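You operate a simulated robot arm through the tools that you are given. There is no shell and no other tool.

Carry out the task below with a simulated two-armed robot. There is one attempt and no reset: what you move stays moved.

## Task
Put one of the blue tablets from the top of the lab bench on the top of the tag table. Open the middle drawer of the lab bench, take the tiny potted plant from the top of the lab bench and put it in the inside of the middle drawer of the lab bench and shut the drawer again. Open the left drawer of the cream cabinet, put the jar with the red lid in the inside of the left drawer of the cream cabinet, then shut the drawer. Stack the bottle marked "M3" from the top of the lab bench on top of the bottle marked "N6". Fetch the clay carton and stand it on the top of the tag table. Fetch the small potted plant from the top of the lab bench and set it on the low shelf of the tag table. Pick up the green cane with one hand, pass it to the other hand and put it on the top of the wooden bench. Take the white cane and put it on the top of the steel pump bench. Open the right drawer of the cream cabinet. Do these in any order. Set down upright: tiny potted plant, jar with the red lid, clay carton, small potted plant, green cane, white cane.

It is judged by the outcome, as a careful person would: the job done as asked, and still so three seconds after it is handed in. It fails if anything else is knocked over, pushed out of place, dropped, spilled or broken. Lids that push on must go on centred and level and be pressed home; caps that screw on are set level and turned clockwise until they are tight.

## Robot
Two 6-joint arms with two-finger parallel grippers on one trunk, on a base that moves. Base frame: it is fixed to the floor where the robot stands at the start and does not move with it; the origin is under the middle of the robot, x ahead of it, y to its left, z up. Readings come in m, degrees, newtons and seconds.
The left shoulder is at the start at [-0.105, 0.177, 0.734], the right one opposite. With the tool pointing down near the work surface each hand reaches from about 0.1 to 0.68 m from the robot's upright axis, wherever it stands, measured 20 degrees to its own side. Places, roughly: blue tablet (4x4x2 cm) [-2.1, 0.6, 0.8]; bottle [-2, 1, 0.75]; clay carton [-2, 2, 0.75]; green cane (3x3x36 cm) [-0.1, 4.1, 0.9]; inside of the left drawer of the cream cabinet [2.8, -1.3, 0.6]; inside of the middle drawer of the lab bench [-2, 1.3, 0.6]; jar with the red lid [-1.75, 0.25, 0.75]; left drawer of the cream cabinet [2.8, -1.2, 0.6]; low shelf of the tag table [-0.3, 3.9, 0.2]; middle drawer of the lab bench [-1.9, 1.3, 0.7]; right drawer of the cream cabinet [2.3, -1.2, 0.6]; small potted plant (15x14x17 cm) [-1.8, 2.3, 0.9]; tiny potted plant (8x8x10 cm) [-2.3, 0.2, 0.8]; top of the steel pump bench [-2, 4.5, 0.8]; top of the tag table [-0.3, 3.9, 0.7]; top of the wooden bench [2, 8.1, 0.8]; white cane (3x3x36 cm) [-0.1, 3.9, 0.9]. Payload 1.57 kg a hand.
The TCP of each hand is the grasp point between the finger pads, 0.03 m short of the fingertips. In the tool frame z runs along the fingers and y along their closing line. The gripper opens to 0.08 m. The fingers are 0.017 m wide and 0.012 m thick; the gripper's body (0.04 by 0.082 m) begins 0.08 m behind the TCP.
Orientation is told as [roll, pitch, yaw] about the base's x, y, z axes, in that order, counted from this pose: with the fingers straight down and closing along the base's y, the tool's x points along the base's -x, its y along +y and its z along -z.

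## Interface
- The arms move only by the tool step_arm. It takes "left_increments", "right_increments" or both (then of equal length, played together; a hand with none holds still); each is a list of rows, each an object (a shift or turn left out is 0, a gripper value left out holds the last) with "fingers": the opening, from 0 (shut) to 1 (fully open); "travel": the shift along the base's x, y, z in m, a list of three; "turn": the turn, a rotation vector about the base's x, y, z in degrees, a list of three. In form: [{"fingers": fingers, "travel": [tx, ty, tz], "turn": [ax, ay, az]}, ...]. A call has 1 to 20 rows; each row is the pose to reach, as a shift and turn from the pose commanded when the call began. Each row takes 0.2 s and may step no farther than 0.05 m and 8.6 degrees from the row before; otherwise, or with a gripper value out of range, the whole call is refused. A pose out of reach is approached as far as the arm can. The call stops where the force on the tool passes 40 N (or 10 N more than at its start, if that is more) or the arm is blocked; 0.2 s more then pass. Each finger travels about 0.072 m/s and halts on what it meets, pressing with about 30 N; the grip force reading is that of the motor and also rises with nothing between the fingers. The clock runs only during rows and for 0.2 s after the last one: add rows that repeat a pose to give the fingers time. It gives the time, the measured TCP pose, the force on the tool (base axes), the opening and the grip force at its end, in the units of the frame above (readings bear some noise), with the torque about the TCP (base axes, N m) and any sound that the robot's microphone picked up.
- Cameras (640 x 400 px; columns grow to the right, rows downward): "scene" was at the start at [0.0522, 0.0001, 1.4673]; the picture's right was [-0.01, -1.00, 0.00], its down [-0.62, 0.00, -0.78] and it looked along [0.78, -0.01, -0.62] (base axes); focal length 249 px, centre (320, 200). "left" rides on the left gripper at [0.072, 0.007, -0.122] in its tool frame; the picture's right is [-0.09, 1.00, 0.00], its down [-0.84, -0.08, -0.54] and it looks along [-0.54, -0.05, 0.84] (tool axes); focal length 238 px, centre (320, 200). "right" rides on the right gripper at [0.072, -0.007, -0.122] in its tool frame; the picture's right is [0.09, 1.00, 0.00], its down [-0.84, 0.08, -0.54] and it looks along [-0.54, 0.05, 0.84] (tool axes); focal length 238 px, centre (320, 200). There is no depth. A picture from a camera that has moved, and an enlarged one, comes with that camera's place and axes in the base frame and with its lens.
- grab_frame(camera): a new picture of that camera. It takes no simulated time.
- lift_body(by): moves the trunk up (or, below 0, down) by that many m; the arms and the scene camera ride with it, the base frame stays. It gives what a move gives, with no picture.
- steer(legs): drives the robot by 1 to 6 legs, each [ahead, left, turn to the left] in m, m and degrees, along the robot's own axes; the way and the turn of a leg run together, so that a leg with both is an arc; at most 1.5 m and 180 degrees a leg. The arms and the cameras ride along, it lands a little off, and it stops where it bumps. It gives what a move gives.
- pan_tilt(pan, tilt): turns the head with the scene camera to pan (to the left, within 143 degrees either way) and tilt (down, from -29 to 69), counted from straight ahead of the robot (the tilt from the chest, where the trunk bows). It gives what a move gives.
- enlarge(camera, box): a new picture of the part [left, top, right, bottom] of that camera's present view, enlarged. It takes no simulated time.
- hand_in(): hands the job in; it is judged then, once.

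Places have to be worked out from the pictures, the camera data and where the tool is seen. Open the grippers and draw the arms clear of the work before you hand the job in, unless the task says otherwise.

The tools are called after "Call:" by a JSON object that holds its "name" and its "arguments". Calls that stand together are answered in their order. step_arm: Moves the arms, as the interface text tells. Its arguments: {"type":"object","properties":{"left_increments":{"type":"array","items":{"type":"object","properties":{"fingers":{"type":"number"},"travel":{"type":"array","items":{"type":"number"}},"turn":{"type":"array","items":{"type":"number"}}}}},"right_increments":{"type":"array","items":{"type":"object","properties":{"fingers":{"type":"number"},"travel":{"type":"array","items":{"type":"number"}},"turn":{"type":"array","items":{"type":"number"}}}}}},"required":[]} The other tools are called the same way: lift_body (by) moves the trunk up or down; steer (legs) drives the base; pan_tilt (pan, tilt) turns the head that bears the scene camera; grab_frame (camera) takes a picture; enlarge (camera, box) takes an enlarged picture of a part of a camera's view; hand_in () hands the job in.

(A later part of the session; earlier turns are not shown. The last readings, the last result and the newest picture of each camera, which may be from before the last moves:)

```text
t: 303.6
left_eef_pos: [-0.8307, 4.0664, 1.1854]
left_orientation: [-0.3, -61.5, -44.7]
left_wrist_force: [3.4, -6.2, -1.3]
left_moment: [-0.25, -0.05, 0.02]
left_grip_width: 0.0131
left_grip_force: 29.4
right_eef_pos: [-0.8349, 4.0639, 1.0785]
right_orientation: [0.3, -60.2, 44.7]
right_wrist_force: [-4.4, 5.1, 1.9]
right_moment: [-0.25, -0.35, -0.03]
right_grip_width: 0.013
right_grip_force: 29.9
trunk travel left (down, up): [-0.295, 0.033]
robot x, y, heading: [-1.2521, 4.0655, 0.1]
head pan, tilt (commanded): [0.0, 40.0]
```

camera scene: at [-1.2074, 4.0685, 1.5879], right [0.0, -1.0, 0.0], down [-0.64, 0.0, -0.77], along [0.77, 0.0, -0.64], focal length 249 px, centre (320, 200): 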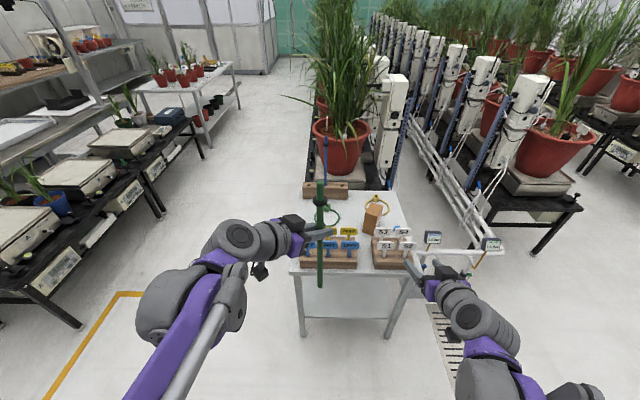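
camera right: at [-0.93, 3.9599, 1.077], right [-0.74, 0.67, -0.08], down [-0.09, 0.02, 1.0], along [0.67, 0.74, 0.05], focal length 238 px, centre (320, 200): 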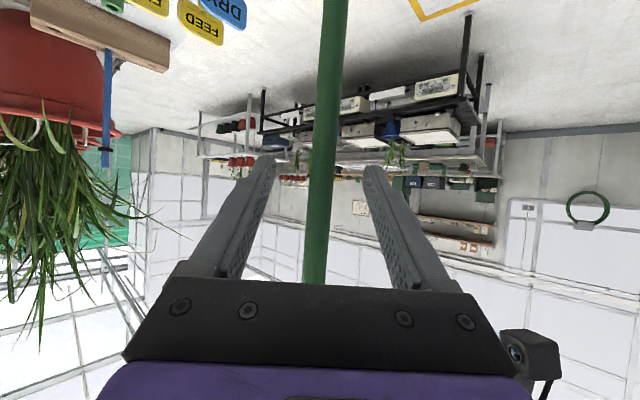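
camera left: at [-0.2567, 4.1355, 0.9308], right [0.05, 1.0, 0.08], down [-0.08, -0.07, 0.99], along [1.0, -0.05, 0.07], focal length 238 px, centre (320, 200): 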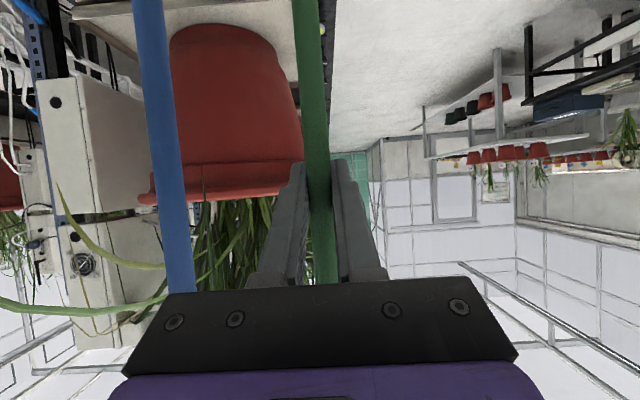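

Both hands hold the cane. Open the left hand and draw it back along its own axis.

Call:
{"name": "step_arm", "arguments": {"left_increments": [{"fingers": 0.4}, {"fingers": 0.8}, {"fingers": 1}, {"fingers": 1}, {"travel": [-0.02, 0.02, 0.0]}, {"travel": [-0.05, 0.05, 0.0]}, {"travel": [-0.08, 0.08, 0.0]}, {"travel": [-0.11, 0.11, 0.0]}, {"travel": [-0.13, 0.14, 0.0]}, {"travel": [-0.14, 0.18, 0.0]}]}}

Call:
{"name": "enlarge", "arguments": {"camera": "scene", "box": [240, 170, 440, 310]}}

Call:
{"name": "grab_frame", "arguments": {"camera": "scene"}}

```text
t: 305.8
left_eef_pos: [-0.9715, 4.2464, 1.1854]
left_orientation: [-0.4, -61.5, -44.6]
left_wrist_force: [-0.8, -0.1, 0.2]
left_moment: [-0.03, -0.02, -0.01]
left_grip_width: 0.0798
left_grip_force: 0.1
right_eef_pos: [-0.8341, 4.0644, 1.0776]
right_orientation: [0.3, -60.2, 44.8]
right_wrist_force: [0.8, 0.2, 0.9]
right_moment: [0.02, 0.0, -0.01]
right_grip_width: 0.0127
right_grip_force: 29.2
trunk travel left (down, up): [-0.295, 0.033]
robot x, y, heading: [-1.2521, 4.067, -0.1]
head pan, tilt (commanded): [0.0, 40.0]
```

```text
2.86 times, centred on (340, 240) of scene
camera zoom: at [-1.2062, 4.0692, 1.5879], right [0.0, -1.0, 0.0], down [-0.64, 0.0, -0.77], along [0.77, 0.0, -0.64], focal length 710 px, centre (263, 86)
```

zoom: 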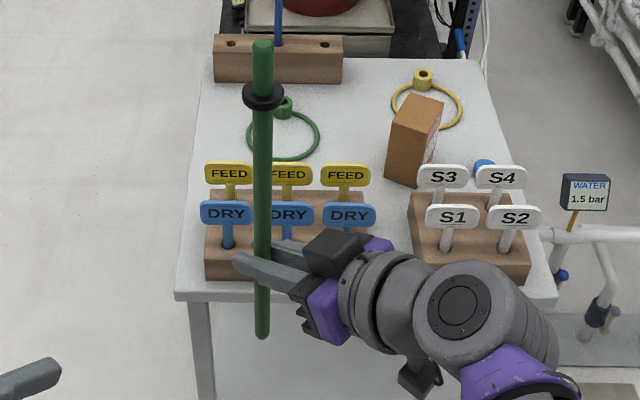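

```text
taken
camera scene: at [-1.2062, 4.0692, 1.5879], right [0.0, -1.0, 0.0], down [-0.64, 0.0, -0.77], along [0.77, 0.0, -0.64], focal length 249 px, centre (320, 200)
```

scene: 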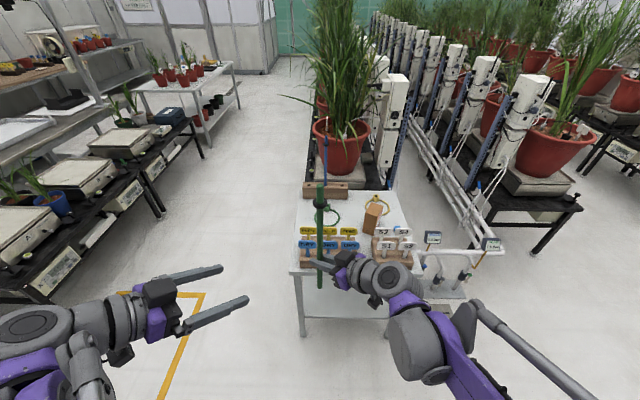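

Hand-over complete; the right hand holds the cane. Now travel toward the wooden bench: turn to face +y and look for the route.

Call:
{"name": "steer", "arguments": {"legs": [[-0.05, 0, 0], [0, 0, 90]]}}

Call:
{"name": "pan_tilt", "arguments": {"pan": 0, "tilt": 20}}

Call:
{"name": "grab_frame", "arguments": {"camera": "scene"}}

Call:
{"name": "pan_tilt", "arguments": {"pan": -45, "tilt": 20}}

Call:
{"name": "grab_frame", "arguments": {"camera": "scene"}}

```text
t: 310.5
left_eef_pos: [-1.4721, 4.356, 1.1851]
left_orientation: [-0.2, -61.4, 43.4]
left_wrist_force: [0.3, 0.5, -0.4]
left_moment: [-0.01, 0.04, 0.0]
left_grip_width: 0.08
left_grip_force: 0.0
right_eef_pos: [-1.2837, 4.4866, 1.0785]
right_orientation: [0.3, -60.1, 132.8]
right_wrist_force: [0.3, -0.4, -0.2]
right_moment: [0.04, -0.07, -0.03]
right_grip_width: 0.0127
right_grip_force: 29.6
trunk travel left (down, up): [-0.295, 0.033]
robot x, y, heading: [-1.3045, 4.066, 88.2]
head pan, tilt (commanded): [0.0, 40.0]
```

```text
t: 311.3
left_eef_pos: [-1.4709, 4.3569, 1.1852]
left_orientation: [-0.4, -61.4, 43.4]
left_wrist_force: [-0.4, 0.0, -0.7]
left_moment: [0.02, -0.01, 0.0]
left_grip_width: 0.0798
left_grip_force: 0.1
right_eef_pos: [-1.2833, 4.4847, 1.0786]
right_orientation: [0.4, -60.1, 132.8]
right_wrist_force: [-0.1, 0.5, -0.5]
right_moment: [-0.04, -0.03, 0.01]
right_grip_width: 0.0129
right_grip_force: 29.6
trunk travel left (down, up): [-0.295, 0.033]
robot x, y, heading: [-1.3038, 4.0664, 88.1]
head pan, tilt (commanded): [0.0, 20.0]
```

```text
taken
camera scene: at [-1.2981, 4.1199, 1.6192], right [1.0, -0.03, 0.0], down [-0.01, -0.34, -0.94], along [0.03, 0.94, -0.34], focal length 249 px, centre (320, 200)
```

scene: 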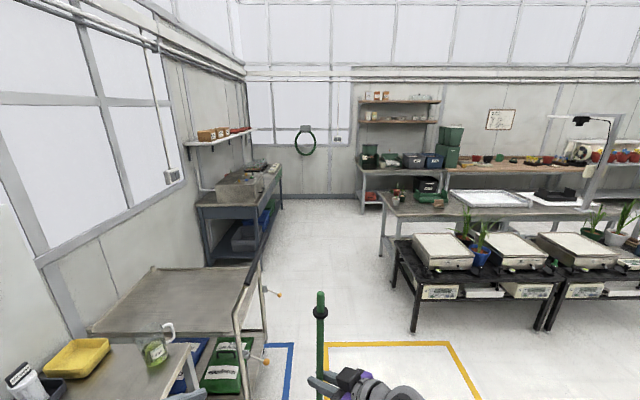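

```text
t: 312.4
left_eef_pos: [-1.4715, 4.3562, 1.1859]
left_orientation: [-0.3, -61.3, 43.3]
left_wrist_force: [0.4, 0.7, 0.1]
left_moment: [-0.02, 0.01, -0.04]
left_grip_width: 0.0799
left_grip_force: 0.1
right_eef_pos: [-1.2855, 4.4852, 1.0784]
right_orientation: [0.4, -60.1, 132.8]
right_wrist_force: [0.5, -0.1, 0.6]
right_moment: [-0.06, 0.04, -0.01]
right_grip_width: 0.0128
right_grip_force: 30.0
trunk travel left (down, up): [-0.295, 0.033]
robot x, y, heading: [-1.302, 4.0683, 88.2]
head pan, tilt (commanded): [-45.0, 20.0]
```

```text
taken
camera scene: at [-1.2333, 4.0904, 1.6193], right [0.68, -0.73, 0.0], down [-0.25, -0.23, -0.94], along [0.69, 0.64, -0.34], focal length 249 px, centre (320, 200)
```

scene: 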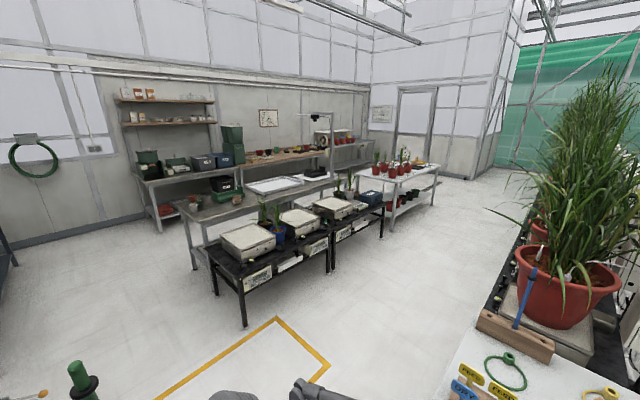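

The wooden-topped section is against the far wall (x≈1–3, y≈8), behind a gray bench. I'll drive forward along the clear floor on the left to look down the aisle between them.

Call:
{"name": "steer", "arguments": {"legs": [[1.4, 0, 0], [1.2, 0, 0]]}}

Call:
{"name": "pan_tilt", "arguments": {"pan": -60, "tilt": 20}}

Call:
{"name": "grab_frame", "arguments": {"camera": "scene"}}

```text
t: 325.1
left_eef_pos: [-1.3786, 6.9641, 1.1852]
left_orientation: [-0.3, -61.4, 43.3]
left_wrist_force: [-0.1, -0.6, -0.8]
left_moment: [0.02, 0.0, -0.02]
left_grip_width: 0.0801
left_grip_force: 0.1
right_eef_pos: [-1.1914, 7.0945, 1.0781]
right_orientation: [0.2, -60.1, 132.7]
right_wrist_force: [-0.4, -0.1, 0.6]
right_moment: [0.07, -0.01, -0.03]
right_grip_width: 0.0128
right_grip_force: 29.6
trunk travel left (down, up): [-0.295, 0.033]
robot x, y, heading: [-1.2098, 6.6791, 87.8]
head pan, tilt (commanded): [-45.0, 20.0]
```

```text
t: 325.9
left_eef_pos: [-1.3783, 6.9654, 1.1854]
left_orientation: [-0.3, -61.4, 43.2]
left_wrist_force: [0.9, -0.3, 0.5]
left_moment: [0.0, 0.02, 0.01]
left_grip_width: 0.0799
left_grip_force: 0.1
right_eef_pos: [-1.1912, 7.0937, 1.077]
right_orientation: [0.3, -60.1, 132.8]
right_wrist_force: [0.4, -0.8, 0.5]
right_moment: [-0.01, 0.03, 0.05]
right_grip_width: 0.0131
right_grip_force: 29.6
trunk travel left (down, up): [-0.295, 0.033]
robot x, y, heading: [-1.2107, 6.6771, 88.1]
head pan, tilt (commanded): [-60.0, 20.0]
```

```text
taken
camera scene: at [-1.1263, 6.6796, 1.6193], right [0.47, -0.88, 0.0], down [-0.3, -0.16, -0.94], along [0.83, 0.44, -0.34], focal length 249 px, centre (320, 200)
```

scene: 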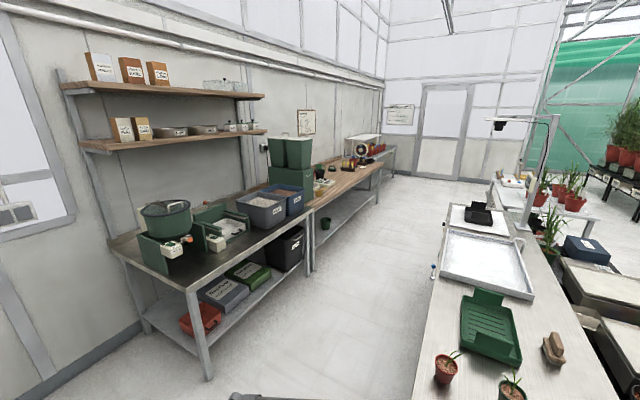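

The aisle between the wall bench (front y≈7.82) and the gray bench (y≤6.65) is ~1.1 m wide; the wood top starts at x≈0.85. Drive into the aisle along y≈7.22.

Call:
{"name": "steer", "arguments": {"legs": [[0.54, 0, 0], [0, 0, -88], [1.2, 0, 0]]}}

Call:
{"name": "pan_tilt", "arguments": {"pan": 35, "tilt": 30}}

Call:
{"name": "grab_frame", "arguments": {"camera": "scene"}}

```text
t: 338.4
left_eef_pos: [0.2794, 7.4014, 1.186]
left_orientation: [-0.3, -61.4, -44.2]
left_wrist_force: [-0.4, -0.4, 0.1]
left_moment: [0.0, -0.03, 0.0]
left_grip_width: 0.0801
left_grip_force: 0.0
right_eef_pos: [0.4174, 7.221, 1.0782]
right_orientation: [0.3, -60.0, 45.3]
right_wrist_force: [-0.2, 0.0, -0.2]
right_moment: [0.04, 0.04, 0.02]
right_grip_width: 0.013
right_grip_force: 29.8
trunk travel left (down, up): [-0.295, 0.033]
robot x, y, heading: [-0.0017, 7.2259, 0.5]
head pan, tilt (commanded): [-60.0, 20.0]
```

```text
t: 340.1
left_eef_pos: [0.2802, 7.4031, 1.1851]
left_orientation: [-0.3, -61.4, -44.2]
left_wrist_force: [0.3, -0.3, -0.1]
left_moment: [-0.03, -0.01, 0.03]
left_grip_width: 0.0797
left_grip_force: 0.1
right_eef_pos: [0.4175, 7.2216, 1.0781]
right_orientation: [0.3, -60.2, 45.3]
right_wrist_force: [0.0, 0.3, -0.4]
right_moment: [-0.01, -0.04, 0.0]
right_grip_width: 0.0131
right_grip_force: 29.2
trunk travel left (down, up): [-0.295, 0.033]
robot x, y, heading: [-0.0009, 7.2215, 0.4]
head pan, tilt (commanded): [35.0, 30.0]
```

```text
taken
camera scene: at [0.034, 7.2746, 1.6032], right [0.58, -0.81, 0.0], down [-0.41, -0.29, -0.87], along [0.71, 0.5, -0.5], focal length 249 px, centre (320, 200)
```

scene: 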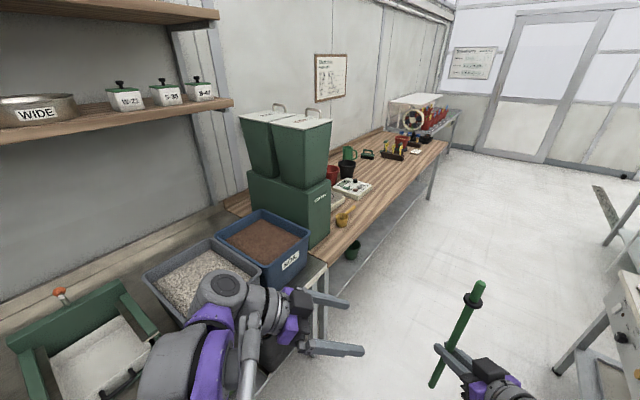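

Wood top continues to x≈2.8 with some tools on it. Drive further and turn to face it.

Call:
{"name": "steer", "arguments": {"legs": [[1.5, 0, 0], [0.2, -0.05, 0], [0, 0, 90]]}}

Call:
{"name": "pan_tilt", "arguments": {"pan": 0, "tilt": 40}}

Call:
{"name": "grab_frame", "arguments": {"camera": "scene"}}

```text
t: 352.5
left_eef_pos: [1.5215, 7.4521, 1.1856]
left_orientation: [-0.3, -61.3, 43.9]
left_wrist_force: [0.7, -0.2, 0.3]
left_moment: [0.03, 0.01, -0.01]
left_grip_width: 0.0802
left_grip_force: 0.0
right_eef_pos: [1.7065, 7.5836, 1.0787]
right_orientation: [0.4, -60.1, 133.3]
right_wrist_force: [-0.1, 0.1, 0.7]
right_moment: [-0.08, 0.02, 0.0]
right_grip_width: 0.0127
right_grip_force: 29.7
trunk travel left (down, up): [-0.295, 0.033]
robot x, y, heading: [1.6922, 7.1679, 88.7]
head pan, tilt (commanded): [35.0, 30.0]
```

```text
t: 353.5
left_eef_pos: [1.5214, 7.4526, 1.1861]
left_orientation: [-0.3, -61.4, 44.0]
left_wrist_force: [0.0, -0.6, 0.4]
left_moment: [0.03, 0.04, -0.01]
left_grip_width: 0.0797
left_grip_force: 0.1
right_eef_pos: [1.7055, 7.5843, 1.0776]
right_orientation: [0.3, -60.0, 133.3]
right_wrist_force: [-0.9, 0.3, 0.1]
right_moment: [0.05, -0.03, -0.03]
right_grip_width: 0.0129
right_grip_force: 29.4
trunk travel left (down, up): [-0.295, 0.033]
robot x, y, heading: [1.6932, 7.1666, 88.2]
head pan, tilt (commanded): [0.0, 40.0]
```

```text
taken
camera scene: at [1.6961, 7.2102, 1.5879], right [1.0, -0.02, 0.0], down [-0.02, -0.64, -0.77], along [0.02, 0.77, -0.64], focal length 249 px, centre (320, 200)
```

scene: 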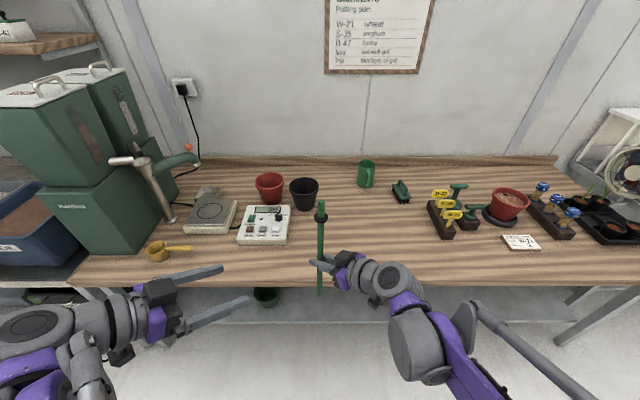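

There is ample free bench around (1.85, 7.93). First check the cane's lean in the centre column by zooming on both ends.

Call:
{"name": "enlarge", "arguments": {"camera": "scene", "box": [300, 190, 340, 215]}}

Call:
{"name": "enlarge", "arguments": {"camera": "scene", "box": [300, 275, 340, 300]}}

```text
16.00 times, centred on (320, 202) of scene
camera zoom: at [1.6961, 7.2102, 1.5879], right [1.0, -0.02, 0.0], down [-0.02, -0.64, -0.77], along [0.02, 0.77, -0.64], focal length 3978 px, centre (320, 160)
```

zoom: 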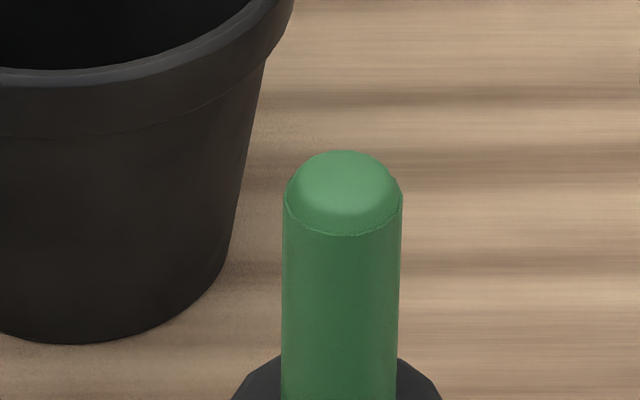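

```text
16.00 times, centred on (320, 288) of scene
camera zoom: at [1.6961, 7.2102, 1.5879], right [1.0, -0.02, 0.0], down [-0.02, -0.64, -0.77], along [0.02, 0.77, -0.64], focal length 3978 px, centre (320, -1200)
```

zoom: 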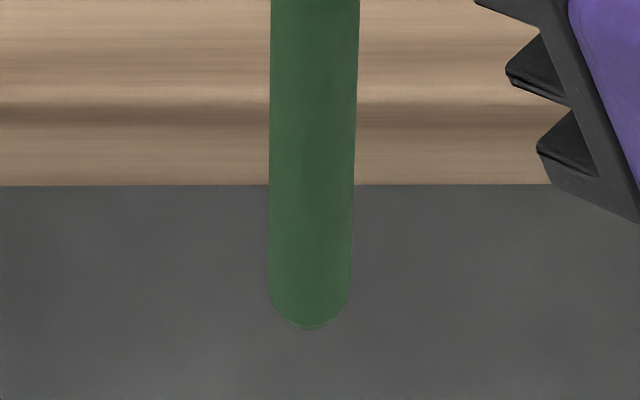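

Top leans ~0.85° to the right here. Now move the cane to the right side and pan the head, to measure the other lean component.

Call:
{"name": "step_arm", "arguments": {"right_increments": [{"travel": [0.04, 0, 0]}, {"travel": [0.08, 0, 0]}, {"travel": [0.12, 0, 0]}, {"travel": [0.16, 0, 0]}, {"travel": [0.2, 0, 0]}, {"travel": [0.24, 0, 0]}, {"travel": [0.28, 0, 0]}, {"travel": [0.32, 0, 0]}, {"travel": [0.36, 0, 0]}]}}

Call:
{"name": "pan_tilt", "arguments": {"pan": -45, "tilt": 40}}

Call:
{"name": "grab_frame", "arguments": {"camera": "scene"}}

```text
t: 355.5
left_eef_pos: [1.522, 7.4528, 1.1852]
left_orientation: [-0.3, -61.3, 43.9]
left_wrist_force: [0.0, 0.5, 0.8]
left_moment: [-0.01, -0.02, 0.0]
left_grip_width: 0.08
left_grip_force: 0.0
right_eef_pos: [2.0666, 7.5847, 1.078]
right_orientation: [0.4, -60.1, 133.1]
right_wrist_force: [-0.9, 0.7, 0.5]
right_moment: [0.02, -0.06, -0.01]
right_grip_width: 0.0129
right_grip_force: 29.8
trunk travel left (down, up): [-0.295, 0.033]
robot x, y, heading: [1.6898, 7.1689, 88.5]
head pan, tilt (commanded): [0.0, 40.0]
```

```text
t: 356.6
left_eef_pos: [1.5208, 7.4514, 1.1866]
left_orientation: [-0.4, -61.4, 43.9]
left_wrist_force: [-0.2, 0.6, 0.0]
left_moment: [-0.01, -0.02, -0.01]
left_grip_width: 0.0798
left_grip_force: 0.1
right_eef_pos: [2.067, 7.5862, 1.0788]
right_orientation: [0.3, -60.0, 133.4]
right_wrist_force: [0.0, 0.2, -1.1]
right_moment: [0.02, -0.03, -0.02]
right_grip_width: 0.0128
right_grip_force: 29.9
trunk travel left (down, up): [-0.295, 0.033]
robot x, y, heading: [1.6941, 7.1629, 88.5]
head pan, tilt (commanded): [-45.0, 40.0]
```

```text
taken
camera scene: at [1.7555, 7.1838, 1.5879], right [0.69, -0.72, 0.0], down [-0.47, -0.44, -0.77], along [0.55, 0.53, -0.64], focal length 249 px, centre (320, 200)
```

scene: 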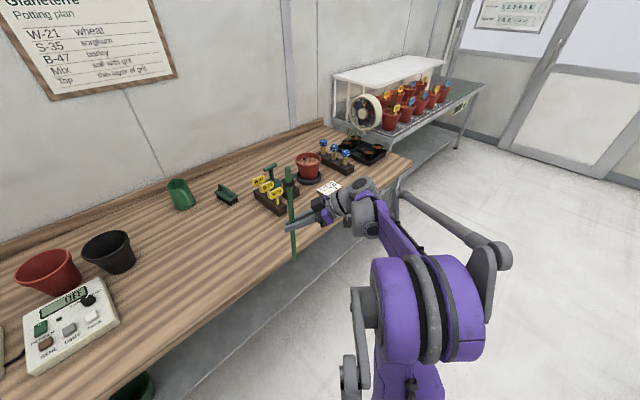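

Call:
{"name": "enlarge", "arguments": {"camera": "scene", "box": [268, 160, 308, 185]}}

Call:
{"name": "enlarge", "arguments": {"camera": "scene", "box": [274, 240, 314, 265]}}

```text
16.00 times, centred on (288, 172) of scene
camera zoom: at [1.7555, 7.1838, 1.5879], right [0.69, -0.72, 0.0], down [-0.47, -0.44, -0.77], along [0.55, 0.53, -0.64], focal length 3978 px, centre (832, 640)
```

zoom: 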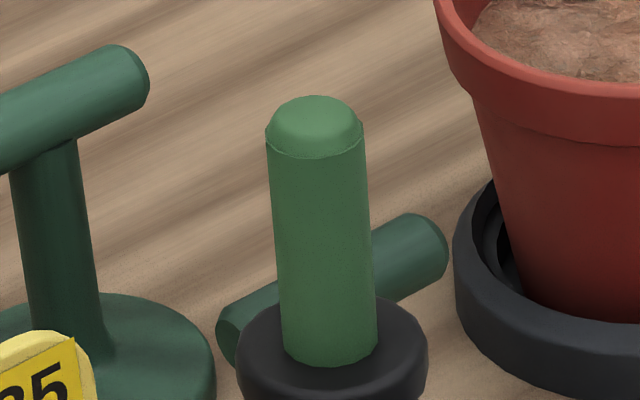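

```text
16.00 times, centred on (294, 252) of scene
camera zoom: at [1.7555, 7.1838, 1.5879], right [0.69, -0.72, 0.0], down [-0.47, -0.44, -0.77], along [0.55, 0.53, -0.64], focal length 3978 px, centre (736, -640)
```

zoom: 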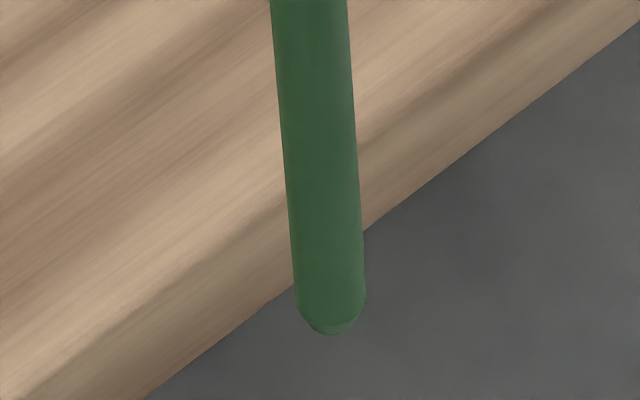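

Combined, the top leans about 0.83° toward +x and 0.6° toward the robot. Correct by rotating the hand, then re-measure here.

Call:
{"name": "step_arm", "arguments": {"right_increments": [{"turn": [-0.6, -0.83, 0]}, {"turn": [-0.6, -0.83, 0]}, {"turn": [-0.6, -0.83, 0]}]}}

Call:
{"name": "enlarge", "arguments": {"camera": "scene", "box": [268, 160, 308, 185]}}

Call:
{"name": "enlarge", "arguments": {"camera": "scene", "box": [274, 240, 314, 265]}}

```text
t: 357.4
left_eef_pos: [1.5205, 7.4524, 1.185]
left_orientation: [-0.3, -61.4, 43.9]
left_wrist_force: [0.1, 0.7, 0.8]
left_moment: [0.0, -0.03, -0.03]
left_grip_width: 0.08
left_grip_force: 0.0
right_eef_pos: [2.0659, 7.5847, 1.0783]
right_orientation: [0.0, -59.1, 133.6]
right_wrist_force: [0.7, -1.0, 0.5]
right_moment: [0.03, -0.05, -0.03]
right_grip_width: 0.0129
right_grip_force: 29.8
trunk travel left (down, up): [-0.295, 0.033]
robot x, y, heading: [1.6928, 7.1665, 88.7]
head pan, tilt (commanded): [-45.0, 40.0]
```

```text
16.00 times, centred on (288, 172) of scene
camera zoom: at [1.7556, 7.1838, 1.5879], right [0.69, -0.72, 0.0], down [-0.47, -0.44, -0.77], along [0.56, 0.53, -0.64], focal length 3978 px, centre (832, 640)
```

zoom: 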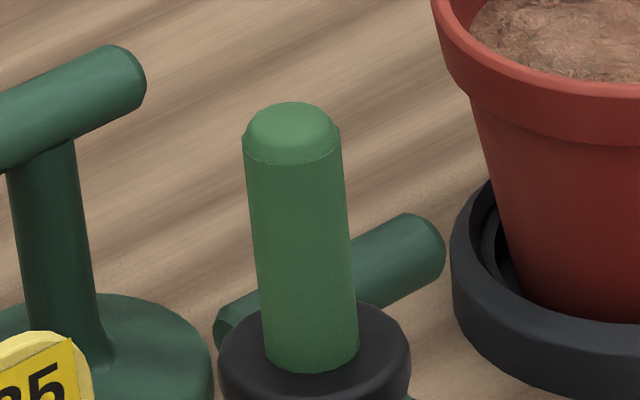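

```text
16.00 times, centred on (294, 252) of scene
camera zoom: at [1.7556, 7.1838, 1.5879], right [0.69, -0.72, 0.0], down [-0.47, -0.44, -0.77], along [0.56, 0.53, -0.64], focal length 3978 px, centre (736, -640)
```

zoom: 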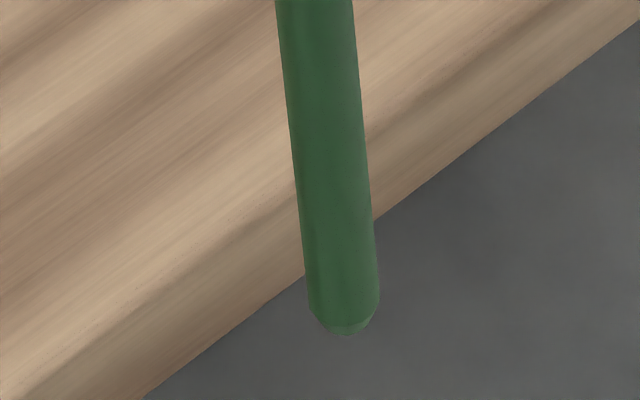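

Lean is now ~0 in this direction. Drive slightly closer and bring the cane over the free spot at ≈(1.85, 7.93).

Call:
{"name": "steer", "arguments": {"legs": [[0.12, 0, 0]]}}

Call:
{"name": "step_arm", "arguments": {"right_increments": [{"travel": [-0.03, 0.032, 0]}, {"travel": [-0.06, 0.064, 0]}, {"travel": [-0.09, 0.096, 0]}, {"travel": [-0.12, 0.128, 0]}, {"travel": [-0.15, 0.16, 0]}, {"travel": [-0.18, 0.19, 0]}, {"travel": [-0.21, 0.22, 0]}, {"travel": [-0.21, 0.22, 0]}]}}

Call:
{"name": "pan_tilt", "arguments": {"pan": -12, "tilt": 40}}

Call:
{"name": "grab_frame", "arguments": {"camera": "scene"}}

```text
t: 358.6
left_eef_pos: [1.5241, 7.5686, 1.1847]
left_orientation: [-0.4, -61.5, 44.1]
left_wrist_force: [1.0, 0.5, -0.2]
left_moment: [0.03, -0.01, 0.03]
left_grip_width: 0.0803
left_grip_force: 0.1
right_eef_pos: [2.069, 7.6991, 1.0799]
right_orientation: [-0.1, -59.2, 133.7]
right_wrist_force: [0.1, -0.2, 0.3]
right_moment: [0.02, -0.02, 0.01]
right_grip_width: 0.0128
right_grip_force: 30.1
trunk travel left (down, up): [-0.295, 0.033]
robot x, y, heading: [1.6942, 7.2823, 88.9]
head pan, tilt (commanded): [-45.0, 40.0]
```

```text
t: 360.4
left_eef_pos: [1.5248, 7.5664, 1.1862]
left_orientation: [-0.2, -61.4, 43.9]
left_wrist_force: [0.1, -1.0, -0.7]
left_moment: [0.02, 0.01, -0.03]
left_grip_width: 0.0801
left_grip_force: 0.1
right_eef_pos: [1.86, 7.9211, 1.0779]
right_orientation: [-0.1, -59.1, 133.6]
right_wrist_force: [-0.4, 0.9, 0.0]
right_moment: [0.02, 0.02, 0.01]
right_grip_width: 0.0131
right_grip_force: 30.1
trunk travel left (down, up): [-0.295, 0.033]
robot x, y, heading: [1.6943, 7.2806, 88.8]
head pan, tilt (commanded): [-45.0, 40.0]
```

```text
t: 361.4
left_eef_pos: [1.5231, 7.566, 1.1854]
left_orientation: [-0.3, -61.4, 44.0]
left_wrist_force: [-0.3, 0.0, -0.1]
left_moment: [0.0, 0.01, -0.01]
left_grip_width: 0.0802
left_grip_force: 0.0
right_eef_pos: [1.8596, 7.9215, 1.0783]
right_orientation: [-0.1, -59.1, 133.7]
right_wrist_force: [0.4, -0.1, 0.1]
right_moment: [-0.01, 0.01, 0.01]
right_grip_width: 0.0131
right_grip_force: 30.1
trunk travel left (down, up): [-0.295, 0.033]
robot x, y, heading: [1.6946, 7.2832, 88.6]
head pan, tilt (commanded): [-12.0, 40.0]
```

```text
taken
camera scene: at [1.7166, 7.3233, 1.5879], right [0.97, -0.23, 0.0], down [-0.15, -0.63, -0.77], along [0.18, 0.75, -0.64], focal length 249 px, centre (320, 200)
```

scene: 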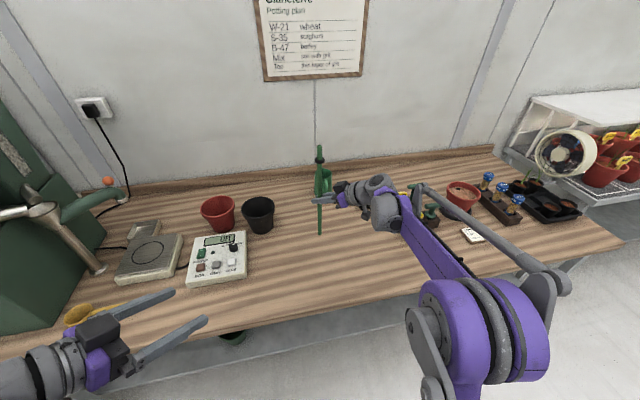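

Call:
{"name": "enlarge", "arguments": {"camera": "scene", "box": [300, 138, 340, 163]}}

Call:
{"name": "enlarge", "arguments": {"camera": "scene", "box": [300, 215, 340, 240]}}

```text
16.00 times, centred on (320, 150) of scene
camera zoom: at [1.7166, 7.3233, 1.5879], right [0.97, -0.23, 0.0], down [-0.15, -0.63, -0.77], along [0.18, 0.75, -0.64], focal length 3978 px, centre (320, 992)
```

zoom: 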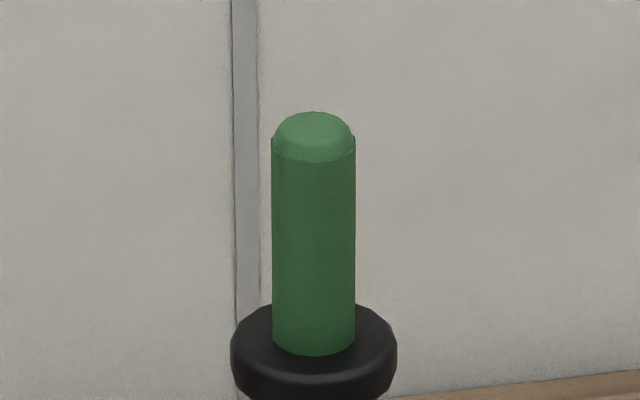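

```text
16.00 times, centred on (320, 228) of scene
camera zoom: at [1.7166, 7.3233, 1.5879], right [0.97, -0.23, 0.0], down [-0.15, -0.63, -0.77], along [0.18, 0.75, -0.64], focal length 3978 px, centre (320, -240)
```

zoom: 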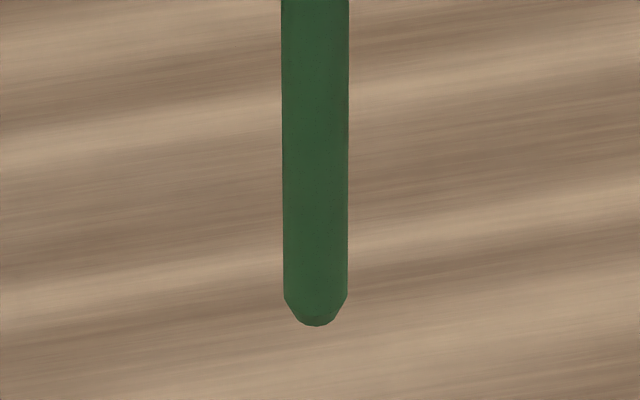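

The cane is vertical in both views. Lower it toward the bench.

Call:
{"name": "step_arm", "arguments": {"right_increments": [{"travel": [0, 0, -0.04]}, {"travel": [0, 0, -0.08]}, {"travel": [0, 0, -0.11]}, {"travel": [0, 0, -0.125]}, {"travel": [0, 0, -0.125]}]}}

Call:
{"name": "enlarge", "arguments": {"camera": "scene", "box": [290, 180, 370, 270]}}

```text
t: 362.6
left_eef_pos: [1.5237, 7.5668, 1.1875]
left_orientation: [-0.2, -61.4, 44.0]
left_wrist_force: [0.2, 1.0, 0.1]
left_moment: [0.0, 0.0, 0.0]
left_grip_width: 0.0799
left_grip_force: 0.1
right_eef_pos: [1.8599, 7.9204, 0.9522]
right_orientation: [0.0, -59.1, 133.6]
right_wrist_force: [0.3, 0.1, 0.3]
right_moment: [0.03, -0.03, -0.02]
right_grip_width: 0.0132
right_grip_force: 28.9
trunk travel left (down, up): [-0.295, 0.033]
robot x, y, heading: [1.6965, 7.2825, 88.6]
head pan, tilt (commanded): [-12.0, 40.0]
```

```text
4.44 times, centred on (330, 225) of scene
camera zoom: at [1.7165, 7.3233, 1.5879], right [0.97, -0.23, 0.0], down [-0.15, -0.63, -0.77], along [0.18, 0.75, -0.64], focal length 1105 px, centre (276, 89)
```

zoom: 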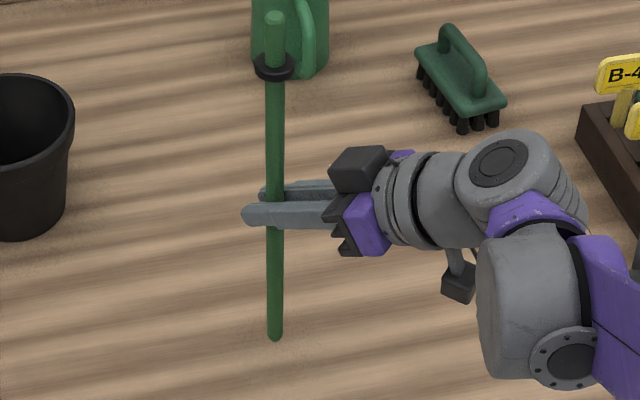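

Clear all round. Continue lowering in 3 mm steps, watching for contact.

Call:
{"name": "step_arm", "arguments": {"right_increments": [{"travel": [0, 0, -0.004]}, {"travel": [0, 0, -0.008]}, {"travel": [0, 0, -0.012]}, {"travel": [0, 0, -0.015]}]}}

```text
t: 363.6
left_eef_pos: [1.5244, 7.5678, 1.1855]
left_orientation: [-0.3, -61.4, 44.0]
left_wrist_force: [0.0, -0.1, 0.3]
left_moment: [-0.02, 0.03, 0.0]
left_grip_width: 0.08
left_grip_force: 0.1
right_eef_pos: [1.8575, 7.9192, 0.9401]
right_orientation: [-0.1, -59.2, 133.6]
right_wrist_force: [0.0, -0.8, -0.3]
right_moment: [0.03, -0.02, 0.0]
right_grip_width: 0.0128
right_grip_force: 30.3
trunk travel left (down, up): [-0.295, 0.033]
robot x, y, heading: [1.6959, 7.2832, 88.4]
head pan, tilt (commanded): [-12.0, 40.0]
```

Call:
{"name": "step_arm", "arguments": {"right_increments": [{"travel": [0, 0, -0.002]}, {"travel": [0, 0, -0.004]}, {"travel": [0, 0, -0.006]}]}}

```text
t: 364.4
left_eef_pos: [1.524, 7.5664, 1.1856]
left_orientation: [-0.1, -61.6, 43.9]
left_wrist_force: [-0.6, -0.1, -0.4]
left_moment: [0.0, -0.02, 0.0]
left_grip_width: 0.08
left_grip_force: 0.1
right_eef_pos: [1.8587, 7.9203, 0.9355]
right_orientation: [-0.2, -59.3, 133.7]
right_wrist_force: [0.8, 2.1, 14.2]
right_moment: [0.28, -0.16, 0.0]
right_grip_width: 0.0129
right_grip_force: 30.2
trunk travel left (down, up): [-0.295, 0.033]
robot x, y, heading: [1.6935, 7.2786, 88.5]
head pan, tilt (commanded): [-12.0, 40.0]
```

Contact (14 N). Ease up 2.5 mm to near-zero load.

Call:
{"name": "step_arm", "arguments": {"right_increments": [{"travel": [0, 0, 0.0015]}, {"travel": [0, 0, 0.0025]}, {"travel": [0, 0, 0.0025]}]}}

Call:
{"name": "enlarge", "arguments": {"camera": "scene", "box": [300, 172, 340, 197]}}

Call:
{"name": "enlarge", "arguments": {"camera": "scene", "box": [300, 240, 340, 265]}}

```text
t: 365.2
left_eef_pos: [1.5241, 7.5676, 1.1842]
left_orientation: [-0.3, -61.4, 44.0]
left_wrist_force: [0.2, -0.3, -0.1]
left_moment: [0.02, 0.0, -0.02]
left_grip_width: 0.0799
left_grip_force: 0.0
right_eef_pos: [1.8585, 7.9193, 0.9345]
right_orientation: [0.0, -59.0, 133.7]
right_wrist_force: [-0.5, 0.1, 2.1]
right_moment: [-0.12, 0.16, -0.01]
right_grip_width: 0.0128
right_grip_force: 29.9
trunk travel left (down, up): [-0.295, 0.033]
robot x, y, heading: [1.6982, 7.282, 88.3]
head pan, tilt (commanded): [-12.0, 40.0]
```

```text
16.00 times, centred on (320, 184) of scene
camera zoom: at [1.7164, 7.3231, 1.5878], right [0.97, -0.23, 0.0], down [-0.15, -0.63, -0.77], along [0.18, 0.75, -0.64], focal length 3978 px, centre (320, 448)
```

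zoom: 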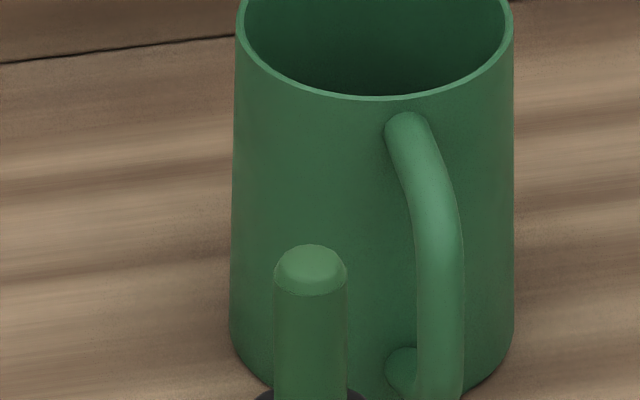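

```text
16.00 times, centred on (320, 252) of scene
camera zoom: at [1.7164, 7.3231, 1.5878], right [0.97, -0.23, 0.0], down [-0.15, -0.63, -0.77], along [0.18, 0.75, -0.64], focal length 3978 px, centre (320, -640)
```

zoom: 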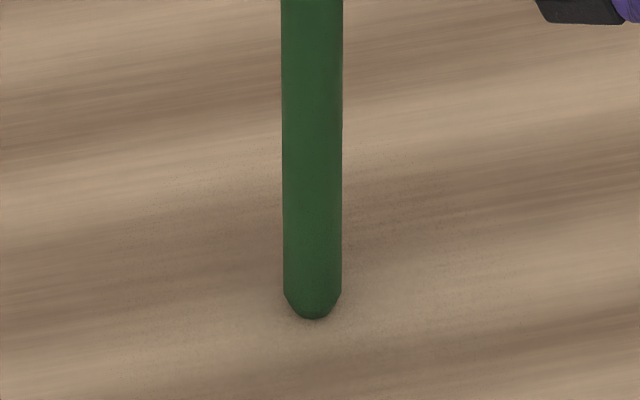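

Light contact (2 N) and still vertical. Open the fingers a crack and watch.

Call:
{"name": "step_arm", "arguments": {"right_increments": [{"fingers": 0.2}, {"fingers": 0.2}, {"fingers": 0.26}, {"fingers": 0.26}, {"fingers": 0.26}]}}

Call:
{"name": "enlarge", "arguments": {"camera": "right", "box": [260, 120, 380, 290]}}

Call:
{"name": "enlarge", "arguments": {"camera": "scene", "box": [300, 172, 340, 197]}}

```text
t: 366.4
left_eef_pos: [1.5239, 7.5672, 1.1845]
left_orientation: [-0.2, -61.5, 44.0]
left_wrist_force: [0.4, 0.5, 0.5]
left_moment: [-0.02, 0.0, 0.01]
left_grip_width: 0.0799
left_grip_force: 0.1
right_eef_pos: [1.8577, 7.9205, 0.9357]
right_orientation: [0.0, -59.2, 133.7]
right_wrist_force: [0.1, 0.5, -0.6]
right_moment: [0.0, 0.0, -0.04]
right_grip_width: 0.0207
right_grip_force: 0.1
trunk travel left (down, up): [-0.295, 0.033]
robot x, y, heading: [1.6953, 7.2816, 88.8]
head pan, tilt (commanded): [-12.0, 40.0]
```

```text
2.35 times, centred on (320, 205) of right
camera zoom: at [1.9613, 7.8223, 0.937], right [-0.69, -0.72, -0.08], down [-0.03, -0.08, 1.0], along [-0.72, 0.69, 0.03], focal length 561 px, centre (320, 188)
```

zoom: 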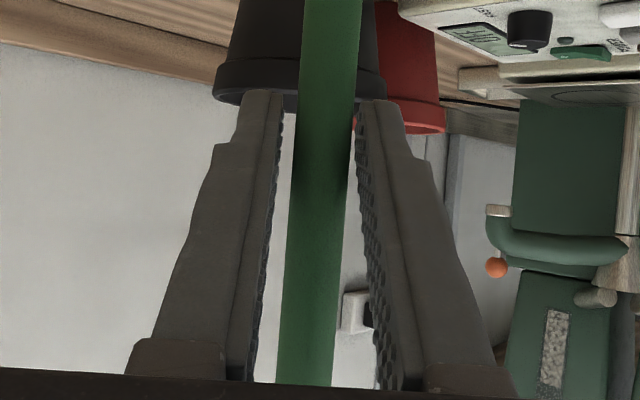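

```text
16.00 times, centred on (320, 184) of scene
camera zoom: at [1.7165, 7.3233, 1.5879], right [0.97, -0.23, 0.0], down [-0.15, -0.63, -0.77], along [0.18, 0.75, -0.64], focal length 3978 px, centre (320, 448)
```

zoom: 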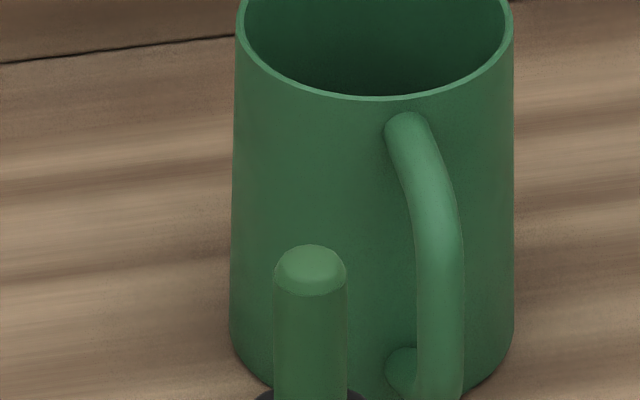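

It stands freely, unmoved. Open fully and withdraw along the finger axis.

Call:
{"name": "step_arm", "arguments": {"right_increments": [{"fingers": 0.5}, {"fingers": 0.8}, {"fingers": 1}, {"fingers": 1}, {"travel": [0.014, -0.0145, 0]}, {"travel": [0.035, -0.036, 0]}, {"travel": [0.06, -0.063, 0]}, {"travel": [0.09, -0.094, 0]}, {"travel": [0.12, -0.125, 0.0]}, {"travel": [0.14, -0.16, 0.02]}, {"travel": [0.15, -0.2, 0.04]}]}}

Call:
{"name": "grab_frame", "arguments": {"camera": "scene"}}

```text
t: 368.8
left_eef_pos: [1.5228, 7.567, 1.1857]
left_orientation: [-0.3, -61.6, 43.9]
left_wrist_force: [-0.3, 0.5, -0.4]
left_moment: [0.03, 0.05, 0.0]
left_grip_width: 0.0798
left_grip_force: 0.2
right_eef_pos: [2.0091, 7.7182, 0.9744]
right_orientation: [-0.2, -59.1, 133.7]
right_wrist_force: [-0.6, -0.3, 0.1]
right_moment: [-0.01, -0.02, 0.0]
right_grip_width: 0.08
right_grip_force: 0.0
trunk travel left (down, up): [-0.295, 0.033]
robot x, y, heading: [1.6983, 7.2842, 88.6]
head pan, tilt (commanded): [-12.0, 40.0]
```

```text
taken
camera scene: at [1.716, 7.3218, 1.5879], right [0.97, -0.23, 0.0], down [-0.15, -0.62, -0.77], along [0.18, 0.75, -0.64], focal length 249 px, centre (320, 200)
```

scene: 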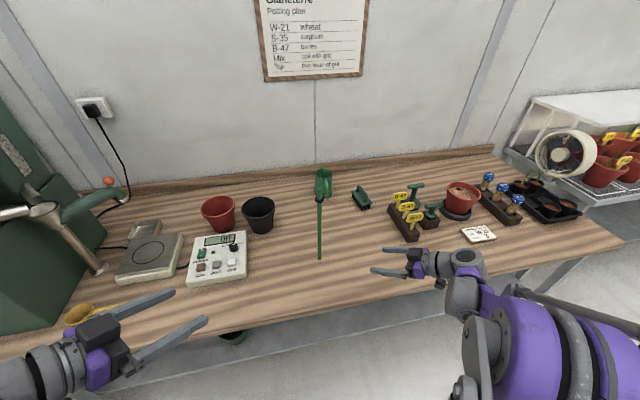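

Green cane is standing on the wooden bench. Next the small potted plant: back away from the bench, bring both hands to straight-ahead (yaw 0) pitched poses, and leave the aisle.

Call:
{"name": "steer", "arguments": {"legs": [[-0.12, 0, 0]]}}

Call:
{"name": "step_arm", "arguments": {"left_increments": [{"turn": [0, 0, 7.5], "travel": [0, 0.01, 0]}, {"turn": [0, 0, 15], "travel": [0, 0.02, 0]}, {"turn": [0, 0, 22.5], "travel": [0, 0.03, 0]}, {"turn": [0, 0, 30], "travel": [0, 0.04, 0]}, {"turn": [0, 0, 37.5], "travel": [0, 0.05, 0]}, {"turn": [0, 0, 45], "travel": [0, 0.06, 0]}], "right_increments": [{"turn": [0, 0, -7.5], "travel": [0, -0.01, 0.03]}, {"turn": [0, 0, -15], "travel": [0, -0.02, 0.06]}, {"turn": [0, 0, -22.5], "travel": [-0.02, -0.03, 0.09]}, {"turn": [0, 0, -30], "travel": [-0.05, -0.04, 0.12]}, {"turn": [0, 0, -37.5], "travel": [-0.08, -0.05, 0.15]}, {"turn": [0, 0, -45], "travel": [-0.11, -0.06, 0.18]}]}}

Call:
{"name": "steer", "arguments": {"legs": [[0, 0, 90], [1.45, 0, 0], [1.45, 0, 0]]}}

Call:
{"name": "grab_frame", "arguments": {"camera": "scene"}}

```text
t: 370.1
left_eef_pos: [1.5213, 7.4512, 1.1855]
left_orientation: [-0.4, -61.4, 44.0]
left_wrist_force: [-0.5, 0.2, 0.0]
left_moment: [0.0, 0.0, 0.02]
left_grip_width: 0.0797
left_grip_force: 0.1
right_eef_pos: [2.0074, 7.6039, 0.9737]
right_orientation: [-0.1, -59.1, 133.7]
right_wrist_force: [0.3, 0.0, -0.8]
right_moment: [-0.05, -0.01, 0.01]
right_grip_width: 0.0802
right_grip_force: 0.0
trunk travel left (down, up): [-0.295, 0.033]
robot x, y, heading: [1.6967, 7.1647, 88.5]
head pan, tilt (commanded): [-12.0, 40.0]
```

```text
t: 371.5
left_eef_pos: [1.5216, 7.5108, 1.1861]
left_orientation: [-0.4, -61.6, 88.9]
left_wrist_force: [-0.2, 0.1, 0.4]
left_moment: [0.04, 0.0, 0.02]
left_grip_width: 0.0799
left_grip_force: 0.2
right_eef_pos: [1.8944, 7.5427, 1.1564]
right_orientation: [-0.2, -59.2, 89.0]
right_wrist_force: [0.0, -0.1, -0.6]
right_moment: [0.06, -0.01, 0.02]
right_grip_width: 0.0802
right_grip_force: 0.1
trunk travel left (down, up): [-0.295, 0.033]
robot x, y, heading: [1.6908, 7.1683, 88.6]
head pan, tilt (commanded): [-12.0, 40.0]
```

```text
t: 389.2
left_eef_pos: [-1.5276, 7.1195, 1.1852]
left_orientation: [-0.4, -61.6, 179.2]
left_wrist_force: [0.9, 0.0, 0.2]
left_moment: [0.0, -0.01, -0.01]
left_grip_width: 0.0801
left_grip_force: 0.1
right_eef_pos: [-1.5619, 7.494, 1.1564]
right_orientation: [-0.1, -59.2, 178.9]
right_wrist_force: [0.1, 0.1, -0.4]
right_moment: [0.03, 0.0, -0.04]
right_grip_width: 0.0798
right_grip_force: 0.0
trunk travel left (down, up): [-0.295, 0.033]
robot x, y, heading: [-1.1826, 7.2883, 179.2]
head pan, tilt (commanded): [-12.0, 40.0]
```

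```text
taken
camera scene: at [-1.2209, 7.3109, 1.5878], right [0.23, 0.97, 0.0], down [0.63, -0.15, -0.77], along [-0.75, 0.17, -0.64], focal length 249 px, centre (320, 200)
```

scene: 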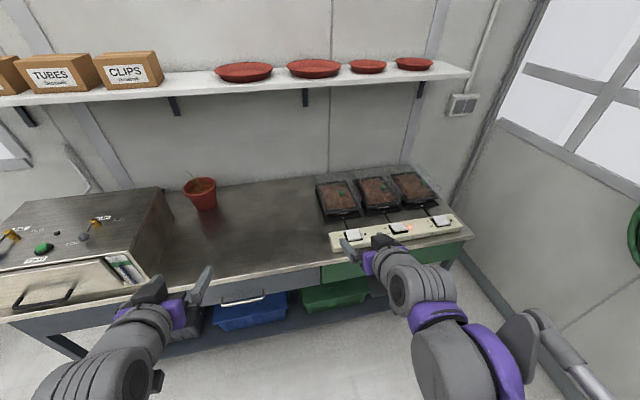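

Turn to face -y and drive back down the open floor toward the lab bench's right end.

Call:
{"name": "steer", "arguments": {"legs": [[0, 0, 90.8], [1.5, 0, 0], [1.5, 0, 0], [1.3, 0, 0]]}}

Call:
{"name": "pan_tilt", "arguments": {"pan": -60, "tilt": 35}}

Call:
{"name": "grab_frame", "arguments": {"camera": "scene"}}

```text
t: 413.6
left_eef_pos: [-0.7974, 2.6774, 1.1864]
left_orientation: [-0.3, -61.5, -86.2]
left_wrist_force: [0.0, 0.7, 0.3]
left_moment: [-0.01, 0.0, 0.0]
left_grip_width: 0.0799
left_grip_force: 0.1
right_eef_pos: [-1.1677, 2.6139, 1.1553]
right_orientation: [-0.1, -59.2, -86.5]
right_wrist_force: [-0.2, 0.3, 0.0]
right_moment: [-0.01, -0.04, 0.0]
right_grip_width: 0.0802
right_grip_force: 0.1
trunk travel left (down, up): [-0.295, 0.033]
robot x, y, heading: [-0.9955, 3.0086, -86.5]
head pan, tilt (commanded): [-12.0, 40.0]
```

```text
t: 414.7
left_eef_pos: [-0.7964, 2.6769, 1.1854]
left_orientation: [-0.3, -61.5, -86.2]
left_wrist_force: [0.3, 1.0, -1.4]
left_moment: [0.03, 0.01, -0.02]
left_grip_width: 0.0801
left_grip_force: 0.0
right_eef_pos: [-1.1677, 2.6145, 1.1547]
right_orientation: [-0.1, -59.2, -86.6]
right_wrist_force: [0.1, 0.1, 0.7]
right_moment: [-0.02, -0.01, 0.03]
right_grip_width: 0.0799
right_grip_force: 0.0
trunk travel left (down, up): [-0.295, 0.033]
robot x, y, heading: [-0.997, 3.0089, -86.8]
head pan, tilt (commanded): [-60.0, 35.0]
```

```text
taken
camera scene: at [-1.07, 3.0018, 1.5954], right [-0.55, 0.83, 0.0], down [0.48, 0.32, -0.82], along [-0.68, -0.45, -0.57], focal length 249 px, centre (320, 200)
```

scene: 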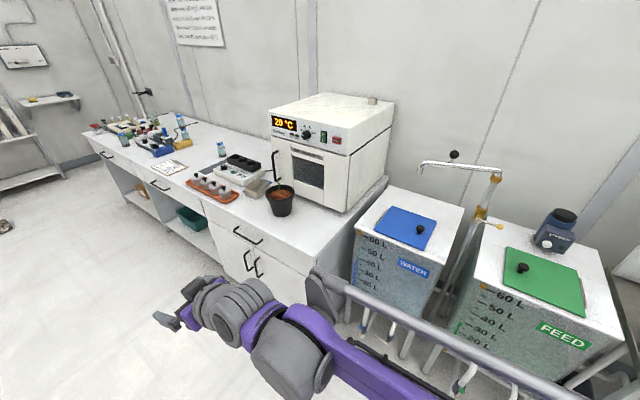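

Turn to face the bench and move in front of the potted plant.

Call:
{"name": "steer", "arguments": {"legs": [[0, 0, -93.2], [0.1, 0.66, 0]]}}

Call:
{"name": "pan_tilt", "arguments": {"pan": 0, "tilt": 45}}

Call:
{"name": "grab_frame", "arguments": {"camera": "scene"}}

```text
t: 424.9
left_eef_pos: [-1.4346, 2.1682, 1.1864]
left_orientation: [-0.2, -61.4, -179.3]
left_wrist_force: [-0.6, -0.2, -0.6]
left_moment: [-0.02, 0.03, 0.01]
left_grip_width: 0.0798
left_grip_force: 0.0
right_eef_pos: [-1.4765, 2.5411, 1.1543]
right_orientation: [-0.1, -59.1, -179.6]
right_wrist_force: [-0.4, -0.2, 0.4]
right_moment: [0.01, 0.01, 0.0]
right_grip_width: 0.08
right_grip_force: 0.1
trunk travel left (down, up): [-0.295, 0.033]
robot x, y, heading: [-1.0918, 2.3501, -179.9]
head pan, tilt (commanded): [-60.0, 35.0]
```

```text
t: 426.2
left_eef_pos: [-1.4341, 2.1686, 1.1859]
left_orientation: [-0.3, -61.5, -179.3]
left_wrist_force: [0.9, 0.1, 0.3]
left_moment: [0.03, -0.01, -0.01]
left_grip_width: 0.0803
left_grip_force: 0.1
right_eef_pos: [-1.478, 2.5415, 1.1546]
right_orientation: [0.0, -59.1, -179.5]
right_wrist_force: [0.0, 0.4, 0.3]
right_moment: [0.01, -0.01, 0.0]
right_grip_width: 0.08
right_grip_force: 0.0
trunk travel left (down, up): [-0.295, 0.033]
robot x, y, heading: [-1.0942, 2.3491, -179.5]
head pan, tilt (commanded): [0.0, 45.0]
```

```text
taken
camera scene: at [-1.1298, 2.3503, 1.5806], right [0.0, 1.0, 0.0], down [0.71, 0.0, -0.71], along [-0.71, 0.0, -0.71], focal length 249 px, centre (320, 200)
```

scene: 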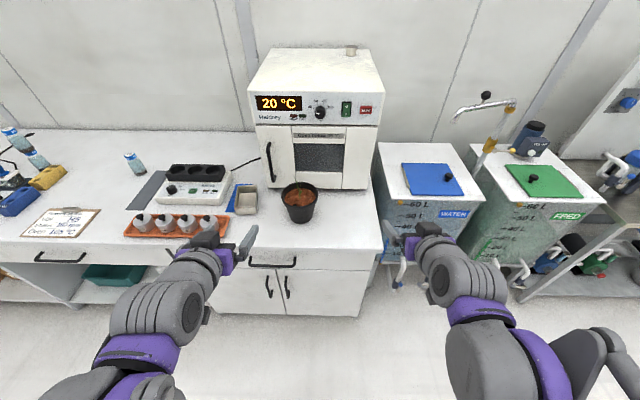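

Call:
{"name": "enlarge", "arguments": {"camera": "scene", "box": [260, 165, 340, 235]}}

```text
5.71 times, centred on (300, 200) of scene
camera zoom: at [-1.1298, 2.3503, 1.5806], right [0.0, 1.0, 0.0], down [0.71, 0.0, -0.71], along [-0.71, 0.0, -0.71], focal length 1421 px, centre (434, 200)
```

zoom: 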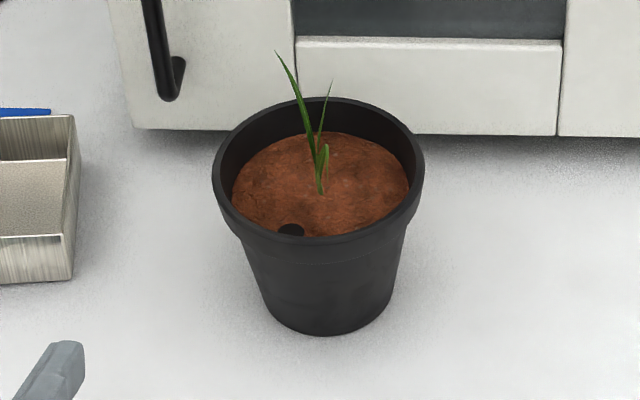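

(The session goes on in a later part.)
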